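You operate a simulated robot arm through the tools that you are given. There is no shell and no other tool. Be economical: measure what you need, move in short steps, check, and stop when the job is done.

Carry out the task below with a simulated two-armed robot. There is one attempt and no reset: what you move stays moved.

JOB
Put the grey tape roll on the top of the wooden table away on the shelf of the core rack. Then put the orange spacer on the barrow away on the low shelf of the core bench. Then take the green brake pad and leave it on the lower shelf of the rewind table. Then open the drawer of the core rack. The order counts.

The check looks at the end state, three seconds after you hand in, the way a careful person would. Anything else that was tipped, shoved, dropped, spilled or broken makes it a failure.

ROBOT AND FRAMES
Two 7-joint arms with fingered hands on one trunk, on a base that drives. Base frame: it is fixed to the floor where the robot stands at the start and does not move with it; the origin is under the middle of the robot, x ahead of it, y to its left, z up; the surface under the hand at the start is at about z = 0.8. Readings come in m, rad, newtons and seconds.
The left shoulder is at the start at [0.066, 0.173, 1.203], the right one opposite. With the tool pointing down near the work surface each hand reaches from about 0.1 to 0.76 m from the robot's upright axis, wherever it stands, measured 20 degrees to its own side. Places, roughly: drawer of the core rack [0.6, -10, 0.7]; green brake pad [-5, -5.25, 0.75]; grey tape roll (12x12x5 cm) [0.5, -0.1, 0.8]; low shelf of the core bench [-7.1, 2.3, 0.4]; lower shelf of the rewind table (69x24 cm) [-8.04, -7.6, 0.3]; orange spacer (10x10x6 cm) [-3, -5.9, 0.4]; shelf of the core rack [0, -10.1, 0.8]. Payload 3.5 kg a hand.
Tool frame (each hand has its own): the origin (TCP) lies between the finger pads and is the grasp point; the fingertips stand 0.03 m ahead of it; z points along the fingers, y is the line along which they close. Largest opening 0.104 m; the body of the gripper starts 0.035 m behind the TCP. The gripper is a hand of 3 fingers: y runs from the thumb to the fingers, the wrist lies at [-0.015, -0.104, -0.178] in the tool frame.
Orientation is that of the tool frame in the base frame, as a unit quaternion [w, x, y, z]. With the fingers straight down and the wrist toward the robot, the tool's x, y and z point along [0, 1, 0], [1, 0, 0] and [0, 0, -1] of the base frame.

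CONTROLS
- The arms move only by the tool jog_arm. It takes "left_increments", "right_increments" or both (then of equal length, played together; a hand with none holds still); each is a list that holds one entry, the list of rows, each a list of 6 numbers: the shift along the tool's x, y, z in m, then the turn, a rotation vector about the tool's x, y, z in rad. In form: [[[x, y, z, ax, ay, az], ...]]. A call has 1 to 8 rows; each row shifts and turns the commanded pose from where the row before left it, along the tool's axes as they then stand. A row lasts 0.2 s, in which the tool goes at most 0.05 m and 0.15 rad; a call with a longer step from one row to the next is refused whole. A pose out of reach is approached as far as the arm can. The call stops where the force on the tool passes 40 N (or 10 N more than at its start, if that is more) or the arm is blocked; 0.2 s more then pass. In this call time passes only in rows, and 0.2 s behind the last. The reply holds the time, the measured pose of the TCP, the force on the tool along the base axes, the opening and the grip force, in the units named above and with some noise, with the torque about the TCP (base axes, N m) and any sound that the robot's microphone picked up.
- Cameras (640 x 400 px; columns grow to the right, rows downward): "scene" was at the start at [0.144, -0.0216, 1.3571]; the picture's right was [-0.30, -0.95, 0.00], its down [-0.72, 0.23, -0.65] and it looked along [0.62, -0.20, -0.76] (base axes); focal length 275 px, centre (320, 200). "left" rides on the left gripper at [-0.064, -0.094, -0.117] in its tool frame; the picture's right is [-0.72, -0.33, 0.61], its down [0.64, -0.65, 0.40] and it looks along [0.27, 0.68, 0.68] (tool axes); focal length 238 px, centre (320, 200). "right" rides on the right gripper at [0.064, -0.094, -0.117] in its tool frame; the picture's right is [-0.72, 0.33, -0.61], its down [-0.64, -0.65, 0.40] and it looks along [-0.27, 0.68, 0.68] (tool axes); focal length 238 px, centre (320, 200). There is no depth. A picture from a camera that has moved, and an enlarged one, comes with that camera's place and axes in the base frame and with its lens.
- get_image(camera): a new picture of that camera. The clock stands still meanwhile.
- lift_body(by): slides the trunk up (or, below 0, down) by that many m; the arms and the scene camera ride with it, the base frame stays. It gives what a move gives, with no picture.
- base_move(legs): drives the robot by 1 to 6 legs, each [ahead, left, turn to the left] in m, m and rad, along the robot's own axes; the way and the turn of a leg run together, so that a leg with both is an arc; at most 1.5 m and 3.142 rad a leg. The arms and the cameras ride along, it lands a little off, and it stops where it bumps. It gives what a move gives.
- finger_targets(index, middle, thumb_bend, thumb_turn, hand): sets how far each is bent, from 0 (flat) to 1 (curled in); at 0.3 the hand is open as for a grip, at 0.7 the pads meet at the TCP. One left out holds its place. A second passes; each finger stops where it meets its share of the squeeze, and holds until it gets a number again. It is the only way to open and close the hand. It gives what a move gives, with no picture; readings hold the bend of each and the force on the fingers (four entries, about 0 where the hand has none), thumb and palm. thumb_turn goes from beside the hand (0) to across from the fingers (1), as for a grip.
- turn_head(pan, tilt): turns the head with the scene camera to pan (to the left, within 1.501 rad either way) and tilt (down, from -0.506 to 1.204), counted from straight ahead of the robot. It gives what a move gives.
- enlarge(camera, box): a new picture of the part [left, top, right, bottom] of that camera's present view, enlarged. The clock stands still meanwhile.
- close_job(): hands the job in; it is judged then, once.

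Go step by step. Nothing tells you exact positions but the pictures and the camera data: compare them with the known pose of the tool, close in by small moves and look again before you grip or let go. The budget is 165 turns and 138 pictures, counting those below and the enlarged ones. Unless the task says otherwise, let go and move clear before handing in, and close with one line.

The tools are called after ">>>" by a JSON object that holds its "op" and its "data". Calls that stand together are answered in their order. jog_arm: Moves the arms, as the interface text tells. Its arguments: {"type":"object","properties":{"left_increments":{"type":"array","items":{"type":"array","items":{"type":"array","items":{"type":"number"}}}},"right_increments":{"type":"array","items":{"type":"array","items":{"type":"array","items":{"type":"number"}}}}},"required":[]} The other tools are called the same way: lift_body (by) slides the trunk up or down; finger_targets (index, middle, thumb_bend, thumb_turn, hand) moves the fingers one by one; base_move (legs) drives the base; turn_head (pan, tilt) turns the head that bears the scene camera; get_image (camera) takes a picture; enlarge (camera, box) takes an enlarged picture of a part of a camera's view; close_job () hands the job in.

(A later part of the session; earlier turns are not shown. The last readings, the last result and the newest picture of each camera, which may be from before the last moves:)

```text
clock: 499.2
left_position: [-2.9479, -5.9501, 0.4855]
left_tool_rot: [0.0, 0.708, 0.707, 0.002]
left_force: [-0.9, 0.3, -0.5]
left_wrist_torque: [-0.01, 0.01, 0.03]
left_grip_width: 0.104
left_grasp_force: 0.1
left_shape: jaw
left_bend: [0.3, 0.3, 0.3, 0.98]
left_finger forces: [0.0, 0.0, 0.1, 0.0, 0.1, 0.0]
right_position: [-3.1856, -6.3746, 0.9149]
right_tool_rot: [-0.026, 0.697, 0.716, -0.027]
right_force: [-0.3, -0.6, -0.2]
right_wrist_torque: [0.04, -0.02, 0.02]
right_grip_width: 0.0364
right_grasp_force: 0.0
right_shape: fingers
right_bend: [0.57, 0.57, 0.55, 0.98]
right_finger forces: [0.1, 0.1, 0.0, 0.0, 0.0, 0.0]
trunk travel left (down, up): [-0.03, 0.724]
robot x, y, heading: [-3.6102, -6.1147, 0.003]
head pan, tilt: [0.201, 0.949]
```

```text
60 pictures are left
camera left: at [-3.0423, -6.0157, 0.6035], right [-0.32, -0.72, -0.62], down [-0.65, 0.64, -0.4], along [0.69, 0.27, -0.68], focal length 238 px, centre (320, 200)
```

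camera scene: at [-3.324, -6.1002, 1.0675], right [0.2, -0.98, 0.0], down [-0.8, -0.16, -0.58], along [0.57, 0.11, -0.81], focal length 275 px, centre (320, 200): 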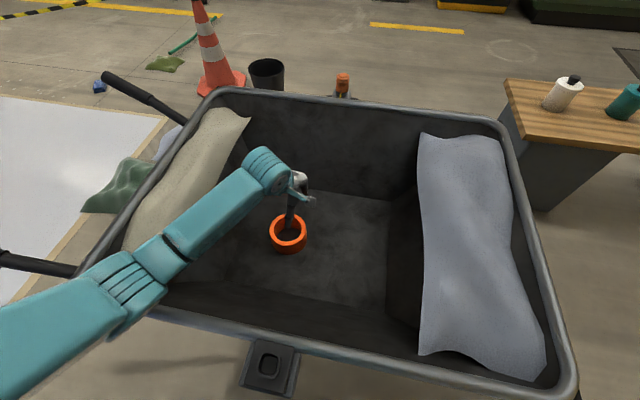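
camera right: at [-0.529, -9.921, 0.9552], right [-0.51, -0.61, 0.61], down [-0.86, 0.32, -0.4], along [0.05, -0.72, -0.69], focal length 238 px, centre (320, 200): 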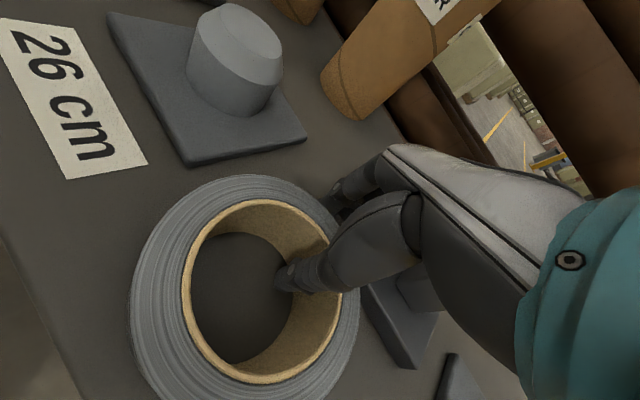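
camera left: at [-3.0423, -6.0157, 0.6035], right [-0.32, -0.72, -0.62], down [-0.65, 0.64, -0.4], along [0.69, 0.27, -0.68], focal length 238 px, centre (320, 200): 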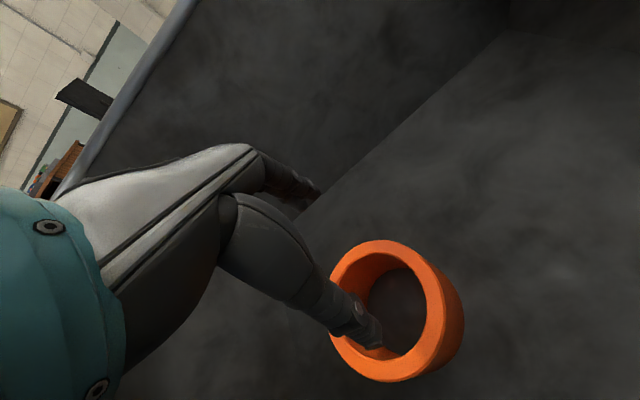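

>>> {"op": "jog_arm", "data": {"left_increments": [[[-0.002, 0.003, 0.03, 0, 0, 0], [0, 0, 0.03, 0, 0, 0], [0, 0, 0.015, 0, 0, 0], [0, 0, 0.01, 0, 0, 0]]]}}

>>> {"op": "get_image", "data": {"camera": "left"}}

```text
clock: 500.4
left_position: [-2.9259, -5.9285, 0.4249]
left_tool_rot: [0.006, 0.701, 0.713, 0.028]
left_force: [0.0, 1.0, 0.1]
left_wrist_torque: [0.02, 0.02, 0.01]
left_grip_width: 0.1037
left_grasp_force: 0.0
left_shape: jaw
left_bend: [0.3, 0.3, 0.3, 0.98]
left_finger forces: [0.1, 0.0, 0.1, 0.0, 0.0, 0.0]
right_position: [-3.1877, -6.3753, 0.9151]
right_tool_rot: [-0.025, 0.695, 0.718, -0.025]
right_force: [-0.2, -0.3, -0.1]
right_wrist_torque: [-0.03, 0.0, -0.01]
right_grip_width: 0.0361
right_grasp_force: 0.0
right_shape: fingers
right_bend: [0.57, 0.57, 0.55, 0.98]
right_finger forces: [0.0, 0.1, 0.0, 0.0, 0.0, 0.1]
trunk travel left (down, up): [-0.03, 0.724]
robot x, y, heading: [-3.6038, -6.1144, -0.0]
head pan, tilt: [0.201, 0.949]
stopped in row 4 (left hand): the arm was blocked; the commanded pose is now the measured one
```

```text
59 pictures are left
camera left: at [-3.0243, -5.9998, 0.5355], right [-0.28, -0.7, -0.65], down [-0.64, 0.64, -0.42], along [0.71, 0.3, -0.63], focal length 238 px, centre (320, 200)
```

left: 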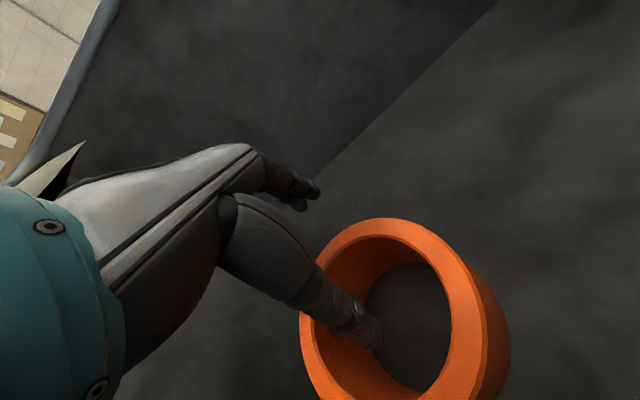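

>>> {"op": "jog_arm", "data": {"left_increments": [[[0, 0, -0.03, 0, 0, 0]]]}}

>>> {"op": "turn_head", "data": {"pan": 0.5, "tilt": 0.8}}

>>> {"op": "get_image", "data": {"camera": "scene"}}

```text
clock: 500.8
left_position: [-2.9287, -5.9287, 0.4501]
left_tool_rot: [0.005, 0.701, 0.713, 0.025]
left_force: [-0.7, -0.5, -0.2]
left_wrist_torque: [0.02, 0.01, 0.0]
left_grip_width: 0.1039
left_grasp_force: 0.1
left_shape: jaw
left_bend: [0.3, 0.3, 0.3, 0.98]
left_finger forces: [0.0, 0.1, 0.0, 0.1, 0.0, 0.1]
right_position: [-3.1855, -6.3723, 0.916]
right_tool_rot: [-0.025, 0.695, 0.718, -0.026]
right_force: [-0.1, -0.9, 0.1]
right_wrist_torque: [0.03, 0.02, 0.0]
right_grip_width: 0.0362
right_grasp_force: 0.0
right_shape: fingers
right_bend: [0.57, 0.57, 0.55, 0.98]
right_finger forces: [0.0, 0.0, 0.0, 0.0, 0.0, 0.1]
trunk travel left (down, up): [-0.03, 0.724]
robot x, y, heading: [-3.6069, -6.1101, -0.0]
head pan, tilt: [0.201, 0.949]
```

```text
clock: 501.6
left_position: [-2.9283, -5.931, 0.4491]
left_tool_rot: [0.004, 0.702, 0.712, 0.024]
left_force: [-0.3, -0.1, 0.1]
left_wrist_torque: [-0.01, 0.0, -0.04]
left_grip_width: 0.1039
left_grasp_force: 0.1
left_shape: jaw
left_bend: [0.3, 0.3, 0.3, 0.98]
left_finger forces: [0.0, 0.1, 0.0, 0.0, 0.1, 0.1]
right_position: [-3.1844, -6.3741, 0.9147]
right_tool_rot: [-0.025, 0.696, 0.717, -0.028]
right_force: [0.3, 0.1, -0.8]
right_wrist_torque: [0.01, -0.05, 0.01]
right_grip_width: 0.0362
right_grasp_force: 0.0
right_shape: fingers
right_bend: [0.57, 0.57, 0.55, 0.98]
right_finger forces: [0.0, 0.1, 0.0, 0.0, 0.0, 0.0]
trunk travel left (down, up): [-0.03, 0.724]
robot x, y, heading: [-3.6033, -6.1158, -0.001]
head pan, tilt: [0.499, 0.799]
```

```text
58 pictures are left
camera scene: at [-3.3248, -6.074, 1.0793], right [0.48, -0.88, 0.0], down [-0.63, -0.34, -0.7], along [0.61, 0.33, -0.72], focal length 275 px, centre (320, 200)
```

scene: 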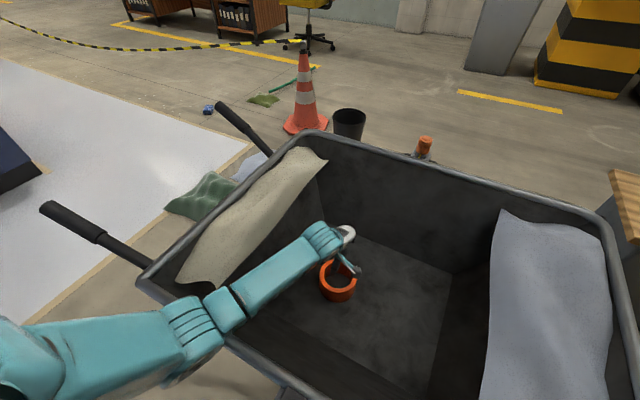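

The left elbow was resting on the barrow's near rim. I'll raise the trunk a little so the elbow clears, then come down again.

>>> {"op": "lift_body", "data": {"by": 0.12}}

>>> {"op": "jog_arm", "data": {"left_increments": [[[-0.01, 0.01, 0.035, 0, 0, 0], [-0.01, 0.01, 0.035, 0, 0, 0], [0, 0, 0.03, 0, 0, 0]]]}}

>>> {"op": "get_image", "data": {"camera": "scene"}}

```text
clock: 503.1
left_position: [-2.9296, -5.9313, 0.5657]
left_tool_rot: [0.002, 0.703, 0.711, 0.022]
left_force: [0.1, -0.3, 0.3]
left_wrist_torque: [0.01, -0.01, 0.01]
left_grip_width: 0.1037
left_grasp_force: 0.0
left_shape: jaw
left_bend: [0.3, 0.3, 0.3, 0.98]
left_finger forces: [0.0, 0.0, 0.1, 0.0, 0.0, 0.1]
right_position: [-3.1847, -6.3741, 1.0352]
right_tool_rot: [-0.026, 0.696, 0.717, -0.028]
right_force: [1.1, 0.6, 0.5]
right_wrist_torque: [-0.01, -0.02, 0.0]
right_grip_width: 0.0361
right_grasp_force: 0.2
right_shape: fingers
right_bend: [0.57, 0.57, 0.55, 0.98]
right_finger forces: [0.0, 0.0, 0.0, 0.0, 0.1, 0.1]
trunk travel left (down, up): [-0.15, 0.604]
robot x, y, heading: [-3.601, -6.1153, -0.003]
head pan, tilt: [0.499, 0.799]
```

```text
clock: 503.9
left_position: [-2.9278, -5.9454, 0.511]
left_tool_rot: [0.004, 0.702, 0.712, 0.022]
left_force: [0.2, 0.6, 0.4]
left_wrist_torque: [0.01, 0.02, 0.01]
left_grip_width: 0.1039
left_grasp_force: 0.2
left_shape: jaw
left_bend: [0.3, 0.3, 0.3, 0.98]
left_finger forces: [0.0, 0.0, 0.0, 0.1, 0.0, 0.0]
left hand out of reach, approached as far as the arm can: row 2, 3
right_position: [-3.1857, -6.3737, 1.0364]
right_tool_rot: [-0.025, 0.696, 0.717, -0.028]
right_force: [-0.1, 0.1, 0.1]
right_wrist_torque: [-0.01, 0.01, -0.04]
right_grip_width: 0.0359
right_grasp_force: 0.1
right_shape: fingers
right_bend: [0.57, 0.57, 0.55, 0.98]
right_finger forces: [0.0, 0.0, 0.0, 0.0, 0.1, 0.1]
trunk travel left (down, up): [-0.15, 0.604]
robot x, y, heading: [-3.6071, -6.1128, 0.003]
head pan, tilt: [0.499, 0.799]
```

```text
57 pictures are left
camera scene: at [-3.395, -6.0745, 1.2068], right [0.48, -0.88, 0.0], down [-0.63, -0.34, -0.7], along [0.61, 0.33, -0.72], focal length 275 px, centre (320, 200)
```

scene: 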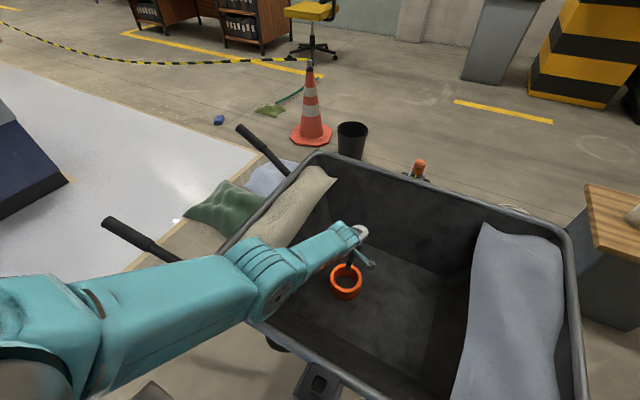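

>>> {"op": "jog_arm", "data": {"left_increments": [[[0, -0.02, -0.045, 0, 0, 0], [0, -0.02, -0.045, 0, 0, 0], [0, -0.02, -0.045, 0, 0, 0], [0, -0.02, -0.045, 0, 0, 0]]]}}

>>> {"op": "lift_body", "data": {"by": 0.12}}

>>> {"op": "base_move", "data": {"legs": [[0.03, 0.09, 0], [0, 0, -0.6]]}}

>>> {"op": "lift_body", "data": {"by": -0.2}}

>>> {"op": "get_image", "data": {"camera": "left"}}

```text
clock: 504.9
left_position: [-3.0169, -5.9506, 0.684]
left_tool_rot: [0.002, 0.702, 0.712, 0.021]
left_force: [-0.6, -0.4, -0.2]
left_wrist_torque: [0.0, 0.01, 0.0]
left_grip_width: 0.104
left_grasp_force: 0.0
left_shape: jaw
left_bend: [0.3, 0.3, 0.3, 0.98]
left_finger forces: [0.0, 0.1, 0.0, 0.0, 0.0, 0.1]
right_position: [-3.1845, -6.3732, 1.037]
right_tool_rot: [-0.025, 0.696, 0.717, -0.028]
right_force: [0.5, -0.3, 0.4]
right_wrist_torque: [0.0, -0.02, 0.03]
right_grip_width: 0.0362
right_grasp_force: 0.0
right_shape: fingers
right_bend: [0.57, 0.57, 0.55, 0.98]
right_finger forces: [0.0, 0.0, 0.0, 0.1, 0.1, 0.0]
trunk travel left (down, up): [-0.15, 0.604]
robot x, y, heading: [-3.607, -6.1132, 0.002]
head pan, tilt: [0.499, 0.799]
```

```text
clock: 506.4
left_position: [-3.0144, -5.9512, 0.8039]
left_tool_rot: [0.003, 0.702, 0.712, 0.021]
left_force: [-0.1, 0.3, -0.7]
left_wrist_torque: [-0.01, -0.02, -0.05]
left_grip_width: 0.1041
left_grasp_force: 0.0
left_shape: jaw
left_bend: [0.3, 0.3, 0.3, 0.98]
left_finger forces: [0.0, 0.0, 0.0, 0.0, 0.0, 0.0]
right_position: [-3.1842, -6.3728, 1.1553]
right_tool_rot: [-0.026, 0.696, 0.717, -0.028]
right_force: [0.2, 0.3, -0.5]
right_wrist_torque: [0.0, 0.03, 0.04]
right_grip_width: 0.0358
right_grasp_force: 0.0
right_shape: fingers
right_bend: [0.57, 0.57, 0.55, 0.98]
right_finger forces: [0.0, 0.0, 0.1, 0.0, 0.0, 0.0]
trunk travel left (down, up): [-0.27, 0.484]
robot x, y, heading: [-3.606, -6.1162, 0.0]
head pan, tilt: [0.499, 0.799]
```

```text
clock: 509.2
left_position: [-2.9956, -6.2206, 0.8036]
left_tool_rot: [0.009, 0.88, 0.474, 0.02]
left_force: [-0.5, 0.2, -0.6]
left_wrist_torque: [-0.01, 0.0, 0.01]
left_grip_width: 0.1041
left_grasp_force: 0.0
left_shape: jaw
left_bend: [0.3, 0.3, 0.3, 0.98]
left_finger forces: [0.0, 0.0, 0.1, 0.1, 0.0, 0.0]
right_position: [-3.3737, -6.4734, 1.1555]
right_tool_rot: [-0.032, 0.876, 0.481, -0.019]
right_force: [-0.3, -0.2, -0.5]
right_wrist_torque: [0.01, -0.03, 0.0]
right_grip_width: 0.0361
right_grasp_force: 0.1
right_shape: fingers
right_bend: [0.57, 0.57, 0.55, 0.98]
right_finger forces: [0.0, 0.1, 0.0, 0.0, 0.1, 0.0]
trunk travel left (down, up): [-0.27, 0.484]
robot x, y, heading: [-3.575, -6.0239, -0.598]
head pan, tilt: [0.499, 0.799]
```

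```text
clock: 511.4
left_position: [-2.9956, -6.2216, 0.6051]
left_tool_rot: [0.01, 0.88, 0.474, 0.02]
left_force: [0.8, 0.2, -0.4]
left_wrist_torque: [0.04, 0.01, 0.02]
left_grip_width: 0.104
left_grasp_force: 0.1
left_shape: jaw
left_bend: [0.3, 0.3, 0.3, 0.98]
left_finger forces: [0.0, 0.0, 0.0, 0.0, 0.0, 0.0]
right_position: [-3.3737, -6.4731, 0.9552]
right_tool_rot: [-0.032, 0.876, 0.481, -0.019]
right_force: [0.6, -0.3, 0.2]
right_wrist_torque: [0.0, 0.0, 0.01]
right_grip_width: 0.0361
right_grasp_force: 0.1
right_shape: fingers
right_bend: [0.57, 0.57, 0.55, 0.98]
right_finger forces: [0.1, 0.1, 0.0, 0.0, 0.0, 0.0]
trunk travel left (down, up): [-0.07, 0.684]
robot x, y, heading: [-3.5743, -6.0228, -0.595]
head pan, tilt: [0.499, 0.799]
```

```text
56 pictures are left
camera left: at [-3.1148, -6.2234, 0.7175], right [-0.64, -0.42, -0.64], down [-0.17, 0.9, -0.41], along [0.75, -0.15, -0.65], focal length 238 px, centre (320, 200)
```

left: 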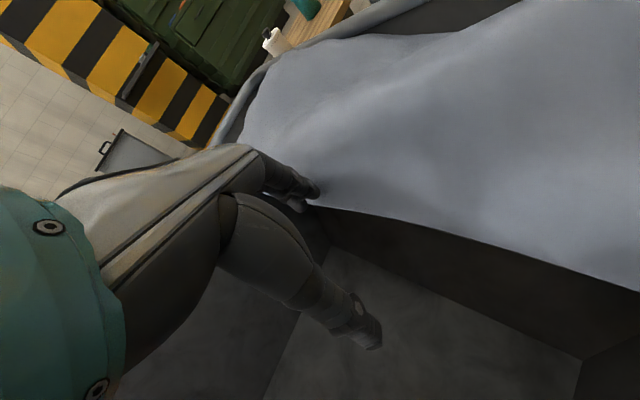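

>>> {"op": "jog_arm", "data": {"left_increments": [[[0.01, -0.01, -0.04, 0, 0, 0], [0.04, -0.018, -0.01, 0, 0, 0], [0.045, -0.018, 0, 0, 0, 0], [0.045, -0.018, 0, 0, 0, 0], [0.045, -0.019, 0, 0, 0, 0], [0.045, -0.02, 0.005, 0, 0, 0]]]}}

>>> {"op": "get_image", "data": {"camera": "left"}}

```text
clock: 512.8
left_position: [-2.9578, -5.968, 0.6513]
left_tool_rot: [0.01, 0.881, 0.473, 0.02]
left_force: [0.6, -0.1, -0.1]
left_wrist_torque: [-0.02, -0.03, -0.01]
left_grip_width: 0.1039
left_grasp_force: 0.1
left_shape: jaw
left_bend: [0.3, 0.3, 0.3, 0.98]
left_finger forces: [0.1, 0.1, 0.0, 0.1, 0.0, 0.0]
right_position: [-3.3748, -6.4726, 0.9557]
right_tool_rot: [-0.032, 0.876, 0.48, -0.019]
right_force: [-0.1, -0.6, -0.1]
right_wrist_torque: [0.01, 0.0, -0.03]
right_grip_width: 0.0361
right_grasp_force: 0.2
right_shape: fingers
right_bend: [0.57, 0.57, 0.55, 0.98]
right_finger forces: [0.0, 0.0, 0.0, 0.1, 0.0, 0.0]
trunk travel left (down, up): [-0.07, 0.684]
robot x, y, heading: [-3.5743, -6.0213, -0.599]
head pan, tilt: [0.499, 0.799]
```

```text
55 pictures are left
camera left: at [-3.0775, -5.9707, 0.7636], right [-0.64, -0.42, -0.64], down [-0.17, 0.9, -0.41], along [0.75, -0.15, -0.65], focal length 238 px, centre (320, 200)
```

left: 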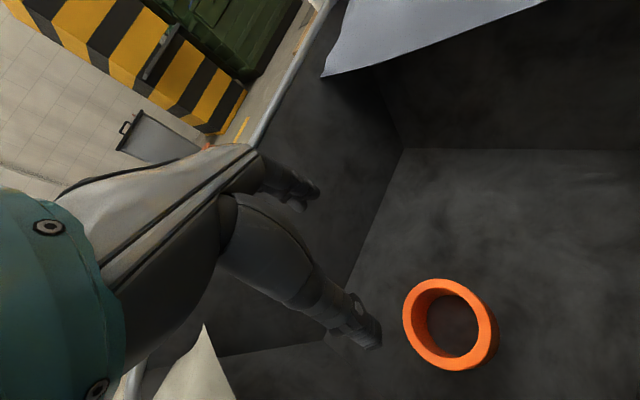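

>>> {"op": "jog_arm", "data": {"left_increments": [[[0.001, 0.003, 0.045, 0, 0, 0], [0, 0, 0.045, 0, 0, 0], [0, 0, 0.045, 0, 0, 0], [0, 0, 0.04, 0, 0, 0], [0, 0, 0.03, 0, 0, 0]]]}}

>>> {"op": "get_image", "data": {"camera": "left"}}

```text
clock: 514.0
left_position: [-2.9456, -5.9732, 0.4487]
left_tool_rot: [0.009, 0.88, 0.474, 0.021]
left_force: [0.1, 0.2, 0.4]
left_wrist_torque: [0.0, 0.01, 0.01]
left_grip_width: 0.1039
left_grasp_force: 0.1
left_shape: jaw
left_bend: [0.3, 0.3, 0.3, 0.98]
left_finger forces: [0.0, 0.0, 0.0, 0.0, 0.0, 0.0]
right_position: [-3.3736, -6.473, 0.9555]
right_tool_rot: [-0.032, 0.876, 0.481, -0.019]
right_force: [-0.1, -0.5, -0.8]
right_wrist_torque: [-0.01, -0.02, 0.04]
right_grip_width: 0.0361
right_grasp_force: 0.0
right_shape: fingers
right_bend: [0.57, 0.57, 0.55, 0.98]
right_finger forces: [0.0, 0.0, 0.0, 0.0, 0.0, 0.0]
trunk travel left (down, up): [-0.07, 0.684]
robot x, y, heading: [-3.5774, -6.0287, -0.599]
head pan, tilt: [0.499, 0.799]
```

```text
54 pictures are left
camera left: at [-3.0649, -5.9749, 0.561], right [-0.64, -0.42, -0.64], down [-0.17, 0.9, -0.41], along [0.75, -0.15, -0.65], focal length 238 px, centre (320, 200)
```

left: 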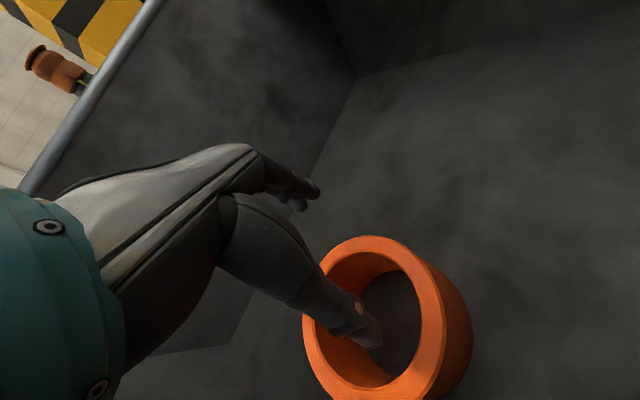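

>>> {"op": "jog_arm", "data": {"left_increments": [[[0, 0, 0.025, 0, 0, 0], [0, 0, 0.015, 0, 0, 0], [0, 0, 0.01, 0, 0, 0]]]}}

>>> {"op": "finger_targets", "data": {"hand": "left", "index": 0.75, "middle": 0.75, "thumb_bend": 0.75}}

>>> {"op": "get_image", "data": {"camera": "left"}}

```text
clock: 514.8
left_position: [-2.943, -5.9715, 0.3969]
left_tool_rot: [0.008, 0.881, 0.473, 0.021]
left_force: [0.0, 0.5, -0.1]
left_wrist_torque: [-0.01, -0.01, 0.05]
left_grip_width: 0.104
left_grasp_force: 0.1
left_shape: jaw
left_bend: [0.3, 0.3, 0.3, 0.98]
left_finger forces: [0.0, 0.0, 0.0, 0.0, 0.1, 0.0]
right_position: [-3.3748, -6.4734, 0.9546]
right_tool_rot: [-0.032, 0.876, 0.481, -0.019]
right_force: [0.0, -0.1, 0.2]
right_wrist_torque: [0.0, -0.02, 0.01]
right_grip_width: 0.0362
right_grasp_force: 0.1
right_shape: fingers
right_bend: [0.57, 0.57, 0.55, 0.98]
right_finger forces: [0.0, 0.1, 0.0, 0.0, 0.1, 0.0]
trunk travel left (down, up): [-0.07, 0.684]
robot x, y, heading: [-3.5794, -6.0256, -0.595]
head pan, tilt: [0.499, 0.799]
```

```text
clock: 515.8
left_position: [-2.9433, -5.9714, 0.3979]
left_tool_rot: [0.009, 0.881, 0.473, 0.019]
left_force: [0.8, -0.3, -1.0]
left_wrist_torque: [-0.01, 0.09, -0.01]
left_grip_width: 0.0033
left_grasp_force: 11.3
left_shape: fingers
left_bend: [0.73, 0.74, 0.69, 0.97]
left_finger forces: [7.2, 3.8, 0.1, 0.0, 11.2, 0.0]
right_position: [-3.3738, -6.4735, 0.9546]
right_tool_rot: [-0.034, 0.876, 0.48, -0.019]
right_force: [-0.8, 0.5, 0.4]
right_wrist_torque: [0.0, 0.0, 0.0]
right_grip_width: 0.0362
right_grasp_force: 0.2
right_shape: fingers
right_bend: [0.57, 0.57, 0.55, 0.98]
right_finger forces: [0.1, 0.0, 0.0, 0.0, 0.1, 0.1]
trunk travel left (down, up): [-0.07, 0.684]
robot x, y, heading: [-3.5784, -6.0243, -0.597]
head pan, tilt: [0.499, 0.799]
```

```text
53 pictures are left
camera left: at [-3.0619, -5.9745, 0.5103], right [-0.64, -0.42, -0.64], down [-0.17, 0.9, -0.41], along [0.75, -0.15, -0.65], focal length 238 px, centre (320, 200)
```

left: 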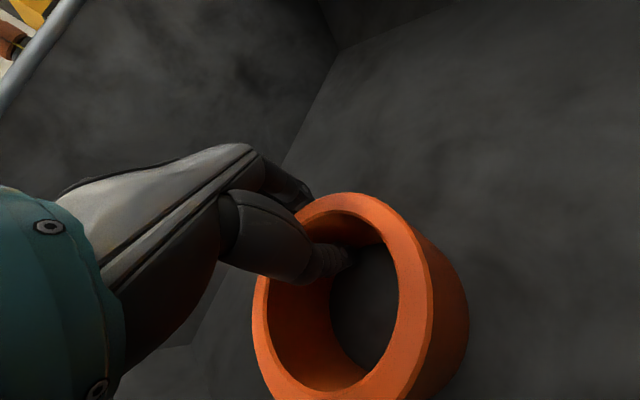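

Gripped. I'm lifting it out, then raising the trunk for driving.

>>> {"op": "jog_arm", "data": {"left_increments": [[[0, 0, -0.02, 0, 0, 0], [0, 0, -0.04, 0, 0, 0], [0, 0, -0.045, 0, 0, 0], [0, 0, -0.045, 0, 0, 0], [0, 0, -0.045, 0, 0, 0], [0, 0, -0.045, 0, 0, 0], [0, -0.02, -0.04, 0, 0, 0], [0, -0.03, -0.03, 0, 0, 0]]]}}

>>> {"op": "lift_body", "data": {"by": 0.4}}

>>> {"op": "get_image", "data": {"camera": "left"}}

```text
clock: 517.6
left_position: [-2.9983, -5.944, 0.705]
left_tool_rot: [0.009, 0.881, 0.473, 0.02]
left_force: [-0.1, -0.2, -1.9]
left_wrist_torque: [-0.05, -0.05, 0.05]
left_grip_width: 0.0033
left_grasp_force: 10.7
left_shape: fingers
left_bend: [0.74, 0.74, 0.69, 0.96]
left_finger forces: [7.8, 2.6, 0.1, 0.0, 11.1, 0.0]
right_position: [-3.3743, -6.4737, 0.9559]
right_tool_rot: [-0.033, 0.876, 0.481, -0.018]
right_force: [-0.3, -1.5, -0.6]
right_wrist_torque: [0.01, -0.02, 0.0]
right_grip_width: 0.0359
right_grasp_force: 0.1
right_shape: fingers
right_bend: [0.57, 0.57, 0.55, 0.98]
right_finger forces: [0.0, 0.0, 0.0, 0.0, 0.0, 0.0]
trunk travel left (down, up): [-0.07, 0.684]
robot x, y, heading: [-3.5777, -6.0205, -0.604]
head pan, tilt: [0.499, 0.799]
```

```text
clock: 521.4
left_position: [-2.9977, -5.9449, 1.1046]
left_tool_rot: [0.01, 0.881, 0.473, 0.019]
left_force: [0.7, 0.4, -1.9]
left_wrist_torque: [-0.03, -0.08, 0.01]
left_grip_width: 0.0031
left_grasp_force: 11.0
left_shape: fingers
left_bend: [0.74, 0.74, 0.69, 0.96]
left_finger forces: [7.7, 2.6, 0.1, 0.0, 11.2, 0.0]
right_position: [-3.3733, -6.4738, 1.3555]
right_tool_rot: [-0.033, 0.876, 0.482, -0.019]
right_force: [0.2, -1.2, -0.1]
right_wrist_torque: [-0.03, -0.03, -0.01]
right_grip_width: 0.0359
right_grasp_force: 0.0
right_shape: fingers
right_bend: [0.57, 0.57, 0.55, 0.98]
right_finger forces: [0.1, 0.0, 0.0, 0.0, 0.0, 0.1]
trunk travel left (down, up): [-0.47, 0.284]
robot x, y, heading: [-3.5792, -6.0237, -0.6]
head pan, tilt: [0.499, 0.799]
```

```text
52 pictures are left
camera left: at [-3.1164, -5.9484, 1.2174], right [-0.64, -0.42, -0.64], down [-0.17, 0.9, -0.41], along [0.75, -0.15, -0.65], focal length 238 px, centre (320, 200)
```

left: 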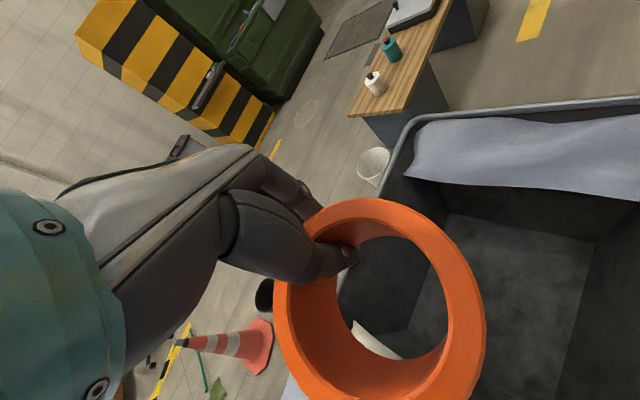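

The spacer is held. I'll back away from the barrow and look north along the aisle towards the core bench.

>>> {"op": "lift_body", "data": {"by": 0.28}}

>>> {"op": "base_move", "data": {"legs": [[-0.5, -0.24, 0], [-0.53, 0.6, 0], [0, 0, 2.25]]}}

>>> {"op": "turn_head", "data": {"pan": 0.15, "tilt": 0.35}}

>>> {"op": "get_image", "data": {"camera": "scene"}}

```text
clock: 524.2
left_position: [-2.9972, -5.9455, 1.3856]
left_tool_rot: [0.009, 0.88, 0.474, 0.02]
left_force: [0.5, -0.2, -2.3]
left_wrist_torque: [-0.04, -0.11, -0.01]
left_grip_width: 0.0033
left_grasp_force: 11.3
left_shape: fingers
left_bend: [0.74, 0.74, 0.69, 0.96]
left_finger forces: [7.8, 2.7, 0.0, 0.1, 11.1, 0.0]
right_position: [-3.3738, -6.4732, 1.6351]
right_tool_rot: [-0.032, 0.876, 0.481, -0.019]
right_force: [-0.5, 0.3, 0.1]
right_wrist_torque: [0.0, -0.04, -0.01]
right_grip_width: 0.0361
right_grasp_force: 0.0
right_shape: fingers
right_bend: [0.57, 0.57, 0.55, 0.98]
right_finger forces: [0.1, 0.1, 0.0, 0.1, 0.1, 0.0]
trunk travel left (down, up): [-0.75, 0.004]
robot x, y, heading: [-3.5797, -6.0224, -0.593]
head pan, tilt: [0.499, 0.799]
```

```text
clock: 536.5
left_position: [-4.6028, -4.7013, 1.3841]
left_tool_rot: [-0.013, 0.0, 1.0, 0.017]
left_force: [-1.1, 0.9, -2.2]
left_wrist_torque: [0.12, 0.03, -0.01]
left_grip_width: 0.0031
left_grasp_force: 10.0
left_shape: fingers
left_bend: [0.74, 0.74, 0.69, 0.96]
left_finger forces: [7.2, 2.4, 0.0, 0.0, 10.1, 0.0]
right_position: [-3.954, -4.7229, 1.6345]
right_tool_rot: [0.002, -0.009, 0.999, -0.038]
right_force: [0.0, -0.2, -0.4]
right_wrist_torque: [-0.02, -0.03, 0.0]
right_grip_width: 0.0358
right_grasp_force: 0.1
right_shape: fingers
right_bend: [0.57, 0.57, 0.55, 0.98]
right_finger forces: [0.1, 0.0, 0.0, 0.0, 0.1, 0.0]
trunk travel left (down, up): [-0.75, 0.004]
robot x, y, heading: [-4.2193, -5.1418, 1.557]
head pan, tilt: [0.499, 0.799]
```

```text
clock: 537.4
left_position: [-4.6024, -4.7014, 1.3846]
left_tool_rot: [-0.014, 0.0, 1.0, 0.018]
left_force: [-0.4, 0.2, -1.6]
left_wrist_torque: [0.09, 0.0, -0.03]
left_grip_width: 0.003
left_grasp_force: 10.4
left_shape: fingers
left_bend: [0.74, 0.74, 0.69, 0.96]
left_finger forces: [7.2, 2.4, 0.1, 0.1, 10.1, 0.0]
right_position: [-3.9555, -4.7236, 1.6358]
right_tool_rot: [0.001, -0.008, 0.999, -0.038]
right_force: [1.1, 0.0, -0.2]
right_wrist_torque: [0.03, -0.02, -0.02]
right_grip_width: 0.0358
right_grasp_force: 0.1
right_shape: fingers
right_bend: [0.57, 0.57, 0.55, 0.98]
right_finger forces: [0.1, 0.0, 0.1, 0.0, 0.0, 0.0]
trunk travel left (down, up): [-0.75, 0.004]
robot x, y, heading: [-4.2176, -5.1446, 1.555]
head pan, tilt: [0.15, 0.351]
```

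```text
51 pictures are left
camera scene: at [-4.2308, -5.0369, 1.8532], right [0.99, 0.14, 0.0], down [0.05, -0.34, -0.94], along [-0.13, 0.93, -0.34], focal length 275 px, centre (320, 200)
```

scene: 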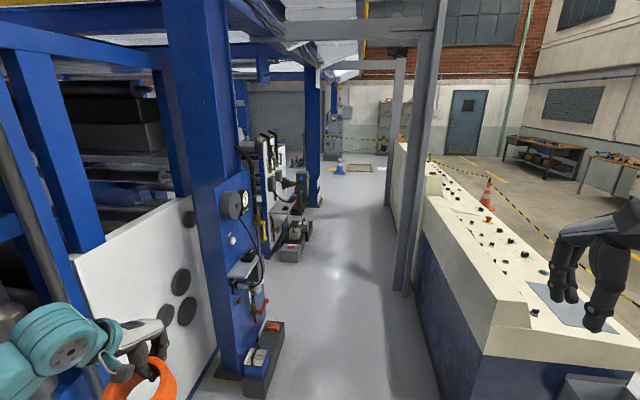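

The aisle is about 1 m wide here (x −4.7 to −3.75). I'll draw the arms in and stretch them forward, then drive north.

>>> {"op": "jog_arm", "data": {"left_increments": [[[-0.035, 0.03, 0, 0, 0, 0], [-0.035, 0.03, 0, 0, 0, 0], [-0.035, 0.03, 0, 0, 0, 0], [-0.035, 0.03, 0, 0, 0, 0], [-0.035, 0.03, 0, 0, 0, 0]]], "right_increments": [[[0.01, 0.04, 0.02, 0, 0, 0], [0.01, 0.04, 0.02, 0, 0, 0], [0.01, 0.04, 0.02, 0, 0, 0], [0.01, 0.04, 0.02, 0, 0, 0], [0.01, 0.04, 0.02, 0, 0, 0]]]}}

>>> {"op": "base_move", "data": {"legs": [[1.4, 0.02, 0], [1.4, 0.0, 0]]}}

>>> {"op": "turn_head", "data": {"pan": 0.2, "tilt": 0.4}}

>>> {"op": "get_image", "data": {"camera": "scene"}}

```text
clock: 538.6
left_position: [-4.4253, -4.5491, 1.3834]
left_tool_rot: [-0.014, 0.001, 1.0, 0.017]
left_force: [0.2, 0.3, -1.9]
left_wrist_torque: [0.09, 0.04, -0.01]
left_grip_width: 0.0027
left_grasp_force: 10.1
left_shape: fingers
left_bend: [0.74, 0.74, 0.69, 0.96]
left_finger forces: [7.0, 3.0, 0.1, 0.0, 10.7, 0.0]
right_position: [-4.0031, -4.5295, 1.5218]
right_tool_rot: [0.003, -0.008, 0.999, -0.039]
right_force: [-0.3, 0.5, 0.0]
right_wrist_torque: [-0.03, 0.03, 0.03]
right_grip_width: 0.036
right_grasp_force: 0.1
right_shape: fingers
right_bend: [0.57, 0.57, 0.55, 0.98]
right_finger forces: [0.0, 0.1, 0.0, 0.0, 0.0, 0.0]
trunk travel left (down, up): [-0.75, 0.004]
robot x, y, heading: [-4.2155, -5.1422, 1.557]
head pan, tilt: [0.15, 0.351]
```

```text
clock: 549.2
left_position: [-4.4174, -2.4186, 1.4007]
left_tool_rot: [-0.007, 0.013, 0.999, 0.031]
left_force: [0.5, -0.2, -1.0]
left_wrist_torque: [0.1, 0.01, -0.02]
left_grip_width: 0.0028
left_grasp_force: 9.9
left_shape: fingers
left_bend: [0.74, 0.75, 0.69, 0.96]
left_finger forces: [7.6, 2.6, 0.1, 0.0, 10.7, 0.0]
right_position: [-3.9882, -2.4155, 1.533]
right_tool_rot: [0.005, 0.012, 0.999, -0.032]
right_force: [-0.8, -0.1, 0.1]
right_wrist_torque: [-0.02, 0.0, 0.01]
right_grip_width: 0.0362
right_grasp_force: 0.0
right_shape: fingers
right_bend: [0.57, 0.57, 0.55, 0.98]
right_finger forces: [0.0, 0.0, 0.1, 0.0, 0.1, 0.1]
trunk travel left (down, up): [-0.75, 0.004]
robot x, y, heading: [-4.2111, -2.9709, 1.533]
head pan, tilt: [0.15, 0.351]
stopped in leg 2: the robot was blocked; the commanded pose is now the measured one
```

```text
clock: 549.8
left_position: [-4.4155, -2.4205, 1.4023]
left_tool_rot: [-0.008, 0.011, 0.999, 0.035]
left_force: [0.4, 0.7, -1.7]
left_wrist_torque: [0.08, 0.0, 0.0]
left_grip_width: 0.0029
left_grasp_force: 10.4
left_shape: fingers
left_bend: [0.74, 0.75, 0.69, 0.96]
left_finger forces: [7.5, 2.8, 0.1, 0.0, 10.9, 0.0]
right_position: [-3.9911, -2.4163, 1.5332]
right_tool_rot: [0.006, 0.007, 0.999, -0.031]
right_force: [0.4, 0.1, -0.3]
right_wrist_torque: [-0.01, 0.01, -0.02]
right_grip_width: 0.0362
right_grasp_force: 0.1
right_shape: fingers
right_bend: [0.57, 0.57, 0.55, 0.98]
right_finger forces: [0.1, 0.0, 0.0, 0.0, 0.0, 0.0]
trunk travel left (down, up): [-0.75, 0.004]
robot x, y, heading: [-4.2082, -2.9696, 1.532]
head pan, tilt: [0.201, 0.4]
```

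```text
50 pictures are left
camera scene: at [-4.2406, -2.9272, 1.851], right [0.99, 0.16, 0.02], down [0.07, -0.35, -0.93], along [-0.15, 0.92, -0.36], focal length 275 px, centre (320, 200)
```

scene: 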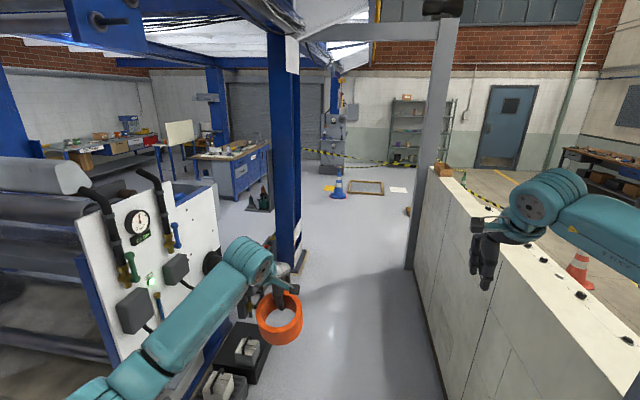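

The right elbow has met the gantry post at about (-3.69,-2.57). I'll back off slightly, stretch the arms further forward to narrow up, and shift left.

>>> {"op": "base_move", "data": {"legs": [[-0.1, 0.0, 0]]}}

>>> {"op": "jog_arm", "data": {"left_increments": [[[0.0, 0.04, 0, 0, 0, 0], [0.0, 0.04, 0, 0, 0, 0], [0.0, 0.03, 0, 0, 0, 0]]], "right_increments": [[[0.0, 0.04, 0.02, 0, 0, 0], [0.0, 0.04, 0.02, 0, 0, 0], [0.0, 0.04, 0.02, 0, 0, 0]]]}}

>>> {"op": "base_move", "data": {"legs": [[0.0, 0.08, 0.03], [0.3, 0.0, 0]]}}

>>> {"op": "turn_head", "data": {"pan": -0.5, "tilt": 0.5}}

>>> {"op": "get_image", "data": {"camera": "scene"}}

```text
clock: 551.0
left_position: [-4.4084, -2.4709, 1.3807]
left_tool_rot: [-0.015, 0.01, 1.0, 0.013]
left_force: [0.0, 1.0, -2.5]
left_wrist_torque: [0.02, 0.04, -0.02]
left_grip_width: 0.003
left_grasp_force: 10.4
left_shape: fingers
left_bend: [0.74, 0.75, 0.69, 0.96]
left_finger forces: [7.7, 2.7, 0.1, 0.0, 10.8, 0.1]
right_position: [-3.9847, -2.4597, 1.5068]
right_tool_rot: [0.002, 0.004, 0.999, -0.052]
right_force: [0.1, 1.9, -0.5]
right_wrist_torque: [-0.09, 0.03, -0.03]
right_grip_width: 0.0359
right_grasp_force: 0.0
right_shape: fingers
right_bend: [0.57, 0.57, 0.55, 0.98]
right_finger forces: [0.0, 0.0, 0.0, 0.0, 0.0, 0.0]
trunk travel left (down, up): [-0.75, 0.004]
robot x, y, heading: [-4.2091, -3.0694, 1.542]
head pan, tilt: [0.201, 0.4]
```

```text
clock: 551.8
left_position: [-4.4034, -2.3706, 1.3902]
left_tool_rot: [-0.015, 0.011, 1.0, 0.02]
left_force: [-0.1, -0.1, -1.8]
left_wrist_torque: [0.12, 0.04, -0.01]
left_grip_width: 0.0025
left_grasp_force: 10.3
left_shape: fingers
left_bend: [0.74, 0.75, 0.69, 0.96]
left_finger forces: [6.9, 2.7, 0.0, 0.0, 10.4, 0.0]
right_position: [-3.9812, -2.3945, 1.468]
right_tool_rot: [0.0, 0.004, 0.999, -0.046]
right_force: [0.2, -0.2, 0.5]
right_wrist_torque: [0.01, 0.03, -0.02]
right_grip_width: 0.0364
right_grasp_force: 0.1
right_shape: fingers
right_bend: [0.57, 0.57, 0.55, 0.98]
right_finger forces: [0.1, 0.0, 0.1, 0.0, 0.0, 0.1]
right hand out of reach, approached as far as the arm can: row 3
trunk travel left (down, up): [-0.75, 0.004]
robot x, y, heading: [-4.2139, -3.072, 1.538]
head pan, tilt: [0.201, 0.4]
```

```text
clock: 554.5
left_position: [-4.5004, -2.0767, 1.3888]
left_tool_rot: [-0.014, -0.002, 1.0, 0.017]
left_force: [0.5, 0.4, -2.1]
left_wrist_torque: [0.11, 0.03, 0.02]
left_grip_width: 0.0027
left_grasp_force: 9.9
left_shape: fingers
left_bend: [0.74, 0.75, 0.69, 0.96]
left_finger forces: [7.2, 2.7, 0.0, 0.0, 10.4, 0.0]
right_position: [-4.0801, -2.0904, 1.4654]
right_tool_rot: [0.002, -0.007, 0.999, -0.047]
right_force: [-0.1, -0.2, -0.9]
right_wrist_torque: [0.03, -0.02, 0.01]
right_grip_width: 0.0364
right_grasp_force: 0.0
right_shape: fingers
right_bend: [0.57, 0.57, 0.55, 0.98]
right_finger forces: [0.0, 0.0, 0.0, 0.1, 0.1, 0.0]
trunk travel left (down, up): [-0.75, 0.004]
robot x, y, heading: [-4.2912, -2.7731, 1.567]
head pan, tilt: [0.201, 0.4]
```

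```text
clock: 555.6
left_position: [-4.5021, -2.0755, 1.3863]
left_tool_rot: [-0.014, -0.002, 1.0, 0.016]
left_force: [0.6, -0.5, -1.1]
left_wrist_torque: [0.12, 0.03, -0.01]
left_grip_width: 0.0025
left_grasp_force: 10.0
left_shape: fingers
left_bend: [0.74, 0.75, 0.69, 0.96]
left_finger forces: [7.2, 2.8, 0.1, 0.0, 10.5, 0.0]
right_position: [-4.0792, -2.0886, 1.4646]
right_tool_rot: [0.002, -0.006, 0.999, -0.046]
right_force: [0.7, -0.7, 0.1]
right_wrist_torque: [-0.01, 0.01, -0.01]
right_grip_width: 0.0365
right_grasp_force: 0.0
right_shape: fingers
right_bend: [0.57, 0.57, 0.55, 0.98]
right_finger forces: [0.0, 0.0, 0.0, 0.1, 0.0, 0.0]
trunk travel left (down, up): [-0.75, 0.004]
robot x, y, heading: [-4.2924, -2.7697, 1.566]
head pan, tilt: [-0.499, 0.499]
```

```text
49 pictures are left
camera scene: at [-4.2462, -2.6833, 1.8397], right [0.87, -0.49, 0.0], down [-0.23, -0.42, -0.88], along [0.43, 0.77, -0.48], focal length 275 px, centre (320, 200)
```

scene: 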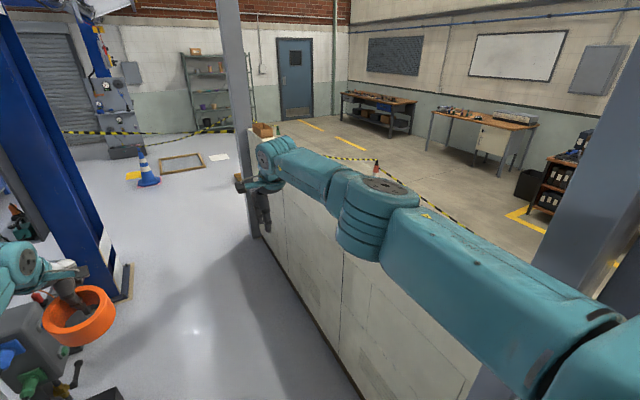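

>>> {"op": "base_move", "data": {"legs": [[1.4, 0.0, 0], [1.4, 0, 0]]}}

>>> {"op": "turn_head", "data": {"pan": 0.7, "tilt": 0.4}}

>>> {"op": "get_image", "data": {"camera": "scene"}}

```text
clock: 569.2
left_position: [-4.3942, 0.7434, 1.3872]
left_tool_rot: [-0.013, 0.026, 0.999, 0.017]
left_force: [-0.5, 0.0, -2.1]
left_wrist_torque: [0.1, 0.05, -0.01]
left_grip_width: 0.0028
left_grasp_force: 10.6
left_shape: fingers
left_bend: [0.74, 0.75, 0.69, 0.96]
left_finger forces: [7.2, 2.7, 0.0, 0.0, 10.4, 0.1]
right_position: [-3.9733, 0.7069, 1.4649]
right_tool_rot: [0.001, 0.02, 0.999, -0.047]
right_force: [-0.2, 0.4, -0.1]
right_wrist_torque: [-0.01, 0.03, 0.01]
right_grip_width: 0.0364
right_grasp_force: 0.2
right_shape: fingers
right_bend: [0.57, 0.57, 0.55, 0.98]
right_finger forces: [0.0, 0.0, 0.1, 0.0, 0.0, 0.1]
trunk travel left (down, up): [-0.75, 0.004]
robot x, y, heading: [-4.2234, 0.0362, 1.503]
head pan, tilt: [-0.499, 0.499]
```

```text
clock: 570.6
left_position: [-4.3946, 0.7448, 1.3867]
left_tool_rot: [-0.013, 0.026, 0.999, 0.016]
left_force: [-0.5, -0.4, -2.2]
left_wrist_torque: [0.05, 0.01, 0.0]
left_grip_width: 0.0026
left_grasp_force: 11.0
left_shape: fingers
left_bend: [0.74, 0.75, 0.69, 0.96]
left_finger forces: [7.2, 2.7, 0.1, 0.2, 10.4, 0.1]
right_position: [-3.9733, 0.7076, 1.4652]
right_tool_rot: [0.001, 0.021, 0.999, -0.048]
right_force: [-0.1, -0.7, -0.2]
right_wrist_torque: [-0.01, -0.02, -0.03]
right_grip_width: 0.0365
right_grasp_force: 0.0
right_shape: fingers
right_bend: [0.57, 0.57, 0.55, 0.98]
right_finger forces: [0.0, 0.0, 0.0, 0.0, 0.0, 0.0]
trunk travel left (down, up): [-0.75, 0.004]
robot x, y, heading: [-4.2235, 0.0354, 1.506]
head pan, tilt: [0.7, 0.4]
```

```text
48 pictures are left
camera scene: at [-4.2768, 0.1208, 1.8488], right [0.81, 0.59, 0.0], down [0.23, -0.31, -0.92], along [-0.55, 0.74, -0.39], focal length 275 px, centre (320, 200)
```

scene: 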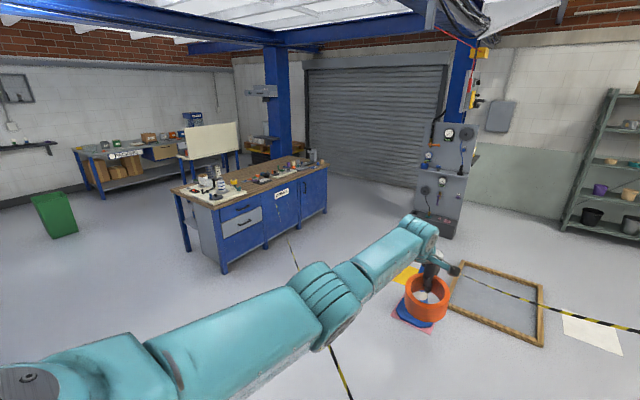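

>>> {"op": "enlarge", "data": {"camera": "scene", "box": [150, 130, 350, 290]}}

```text
2.50 times, centred on (250, 210) of scene
camera zoom: at [-4.2768, 0.1208, 1.8488], right [0.81, 0.59, 0.0], down [0.23, -0.31, -0.92], along [-0.55, 0.74, -0.39], focal length 687 px, centre (495, 175)
```

zoom: 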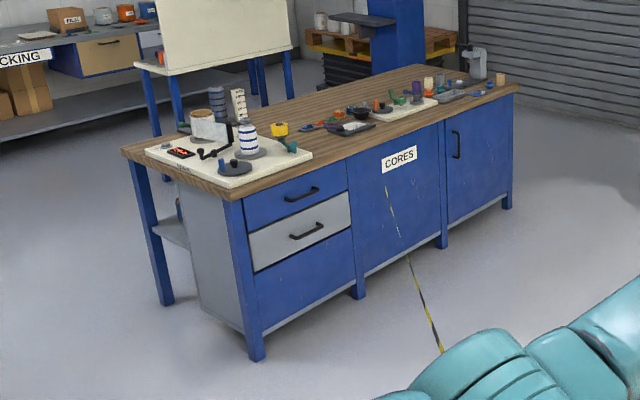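

This is the "CORES" bench, and its low shelf opens on the far (west) side. I'll turn west and look at the way round its south end.

>>> {"op": "base_move", "data": {"legs": [[0.45, 0.0, 0.06], [0, 0, 1.57]]}}

>>> {"op": "turn_head", "data": {"pan": 0.0, "tilt": 0.5}}

>>> {"op": "get_image", "data": {"camera": "scene"}}

```text
clock: 577.1
left_position: [-4.9101, 0.3051, 1.3876]
left_tool_rot: [-0.022, -0.698, 0.716, 0.002]
left_force: [-0.4, -0.2, -2.0]
left_wrist_torque: [-0.04, 0.06, -0.03]
left_grip_width: 0.0025
left_grasp_force: 9.5
left_shape: fingers
left_bend: [0.74, 0.75, 0.69, 0.96]
left_finger forces: [6.8, 2.2, 0.0, 0.0, 9.5, 0.0]
right_position: [-4.884, 0.727, 1.4642]
right_tool_rot: [0.035, -0.7, 0.712, -0.033]
right_force: [0.1, 0.3, -0.4]
right_wrist_torque: [-0.02, -0.03, 0.02]
right_grip_width: 0.0361
right_grasp_force: 0.1
right_shape: fingers
right_bend: [0.57, 0.57, 0.55, 0.98]
right_finger forces: [0.0, 0.0, 0.0, 0.1, 0.1, 0.0]
trunk travel left (down, up): [-0.75, 0.004]
robot x, y, heading: [-4.2049, 0.4958, 3.104]
head pan, tilt: [0.7, 0.4]
```

```text
clock: 578.1
left_position: [-4.9104, 0.3047, 1.3861]
left_tool_rot: [-0.021, -0.697, 0.717, 0.002]
left_force: [1.1, 0.7, -1.7]
left_wrist_torque: [-0.09, 0.08, 0.02]
left_grip_width: 0.0025
left_grasp_force: 9.1
left_shape: fingers
left_bend: [0.74, 0.75, 0.69, 0.96]
left_finger forces: [6.7, 2.3, 0.0, 0.0, 9.6, 0.0]
right_position: [-4.8836, 0.7259, 1.4649]
right_tool_rot: [0.034, -0.7, 0.713, -0.033]
right_force: [-0.2, -0.4, 0.4]
right_wrist_torque: [0.0, 0.03, 0.01]
right_grip_width: 0.0365
right_grasp_force: 0.1
right_shape: fingers
right_bend: [0.57, 0.57, 0.55, 0.98]
right_finger forces: [0.0, 0.0, 0.0, 0.0, 0.0, 0.0]
trunk travel left (down, up): [-0.75, 0.004]
robot x, y, heading: [-4.205, 0.4914, 3.097]
head pan, tilt: [0.0, 0.499]
```

```text
46 pictures are left
camera scene: at [-4.3057, 0.4989, 1.8396], right [0.04, 1.0, 0.0], down [0.48, -0.02, -0.88], along [-0.88, 0.03, -0.48], focal length 275 px, centre (320, 200)
```

scene: 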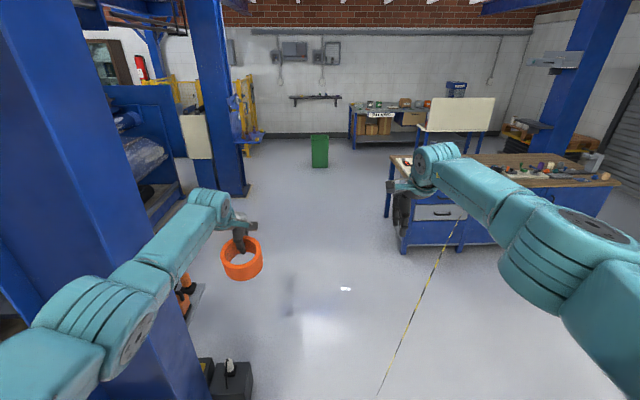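

>>> {"op": "base_move", "data": {"legs": [[1.289, 0.168, 0], [1.402, -0.008, 0], [1.217, -0.346, 0], [0, 0, -3.1], [-0.05, 1.2, 0]]}}

>>> {"op": "turn_head", "data": {"pan": 0.0, "tilt": 0.85}}

>>> {"op": "get_image", "data": {"camera": "scene"}}

```text
clock: 610.1
left_position: [-7.3868, 2.1329, 1.3874]
left_tool_rot: [0.002, 0.724, 0.689, 0.022]
left_force: [-0.2, -0.7, -1.2]
left_wrist_torque: [0.02, -0.11, 0.02]
left_grip_width: 0.0013
left_grasp_force: 8.9
left_shape: fingers
left_bend: [0.74, 0.75, 0.69, 0.96]
left_finger forces: [6.5, 1.9, 0.0, 0.0, 9.1, 0.1]
right_position: [-7.4234, 1.7109, 1.4662]
right_tool_rot: [-0.033, 0.72, 0.692, -0.034]
right_force: [-0.3, 0.2, 1.0]
right_wrist_torque: [0.02, 0.0, -0.05]
right_grip_width: 0.0364
right_grasp_force: 0.0
right_shape: fingers
right_bend: [0.57, 0.57, 0.55, 0.98]
right_finger forces: [0.1, 0.1, 0.1, 0.0, 0.0, 0.0]
trunk travel left (down, up): [-0.75, 0.004]
robot x, y, heading: [-8.0953, 1.9609, -0.064]
head pan, tilt: [0.0, 0.499]
```

```text
clock: 610.9
left_position: [-7.3873, 2.1332, 1.3876]
left_tool_rot: [0.002, 0.725, 0.689, 0.022]
left_force: [0.2, -0.1, -2.2]
left_wrist_torque: [0.04, -0.09, 0.0]
left_grip_width: 0.0013
left_grasp_force: 8.5
left_shape: fingers
left_bend: [0.74, 0.75, 0.69, 0.96]
left_finger forces: [6.4, 2.0, 0.1, 0.0, 9.1, 0.1]
right_position: [-7.4236, 1.7118, 1.4652]
right_tool_rot: [-0.033, 0.721, 0.691, -0.034]
right_force: [-0.3, -0.1, 0.1]
right_wrist_torque: [0.03, 0.0, 0.03]
right_grip_width: 0.0363
right_grasp_force: 0.1
right_shape: fingers
right_bend: [0.57, 0.57, 0.55, 0.98]
right_finger forces: [0.0, 0.0, 0.0, 0.0, 0.0, 0.0]
trunk travel left (down, up): [-0.75, 0.004]
robot x, y, heading: [-8.1, 1.9602, -0.066]
head pan, tilt: [0.0, 0.85]
```

```text
45 pictures are left
camera scene: at [-8.0082, 1.9579, 1.8097], right [-0.06, -1.0, 0.0], down [-0.75, 0.05, -0.66], along [0.66, -0.04, -0.75], focal length 275 px, centre (320, 200)
```

scene: 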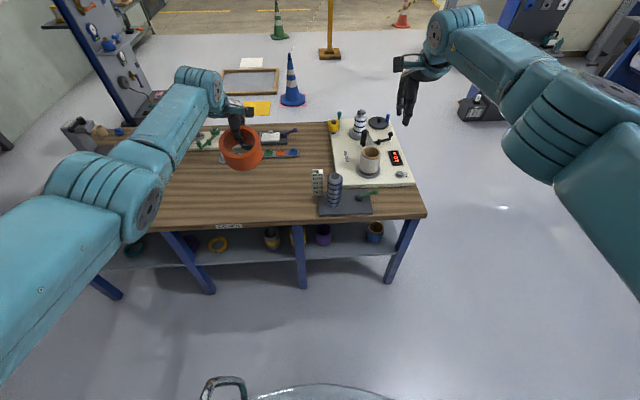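

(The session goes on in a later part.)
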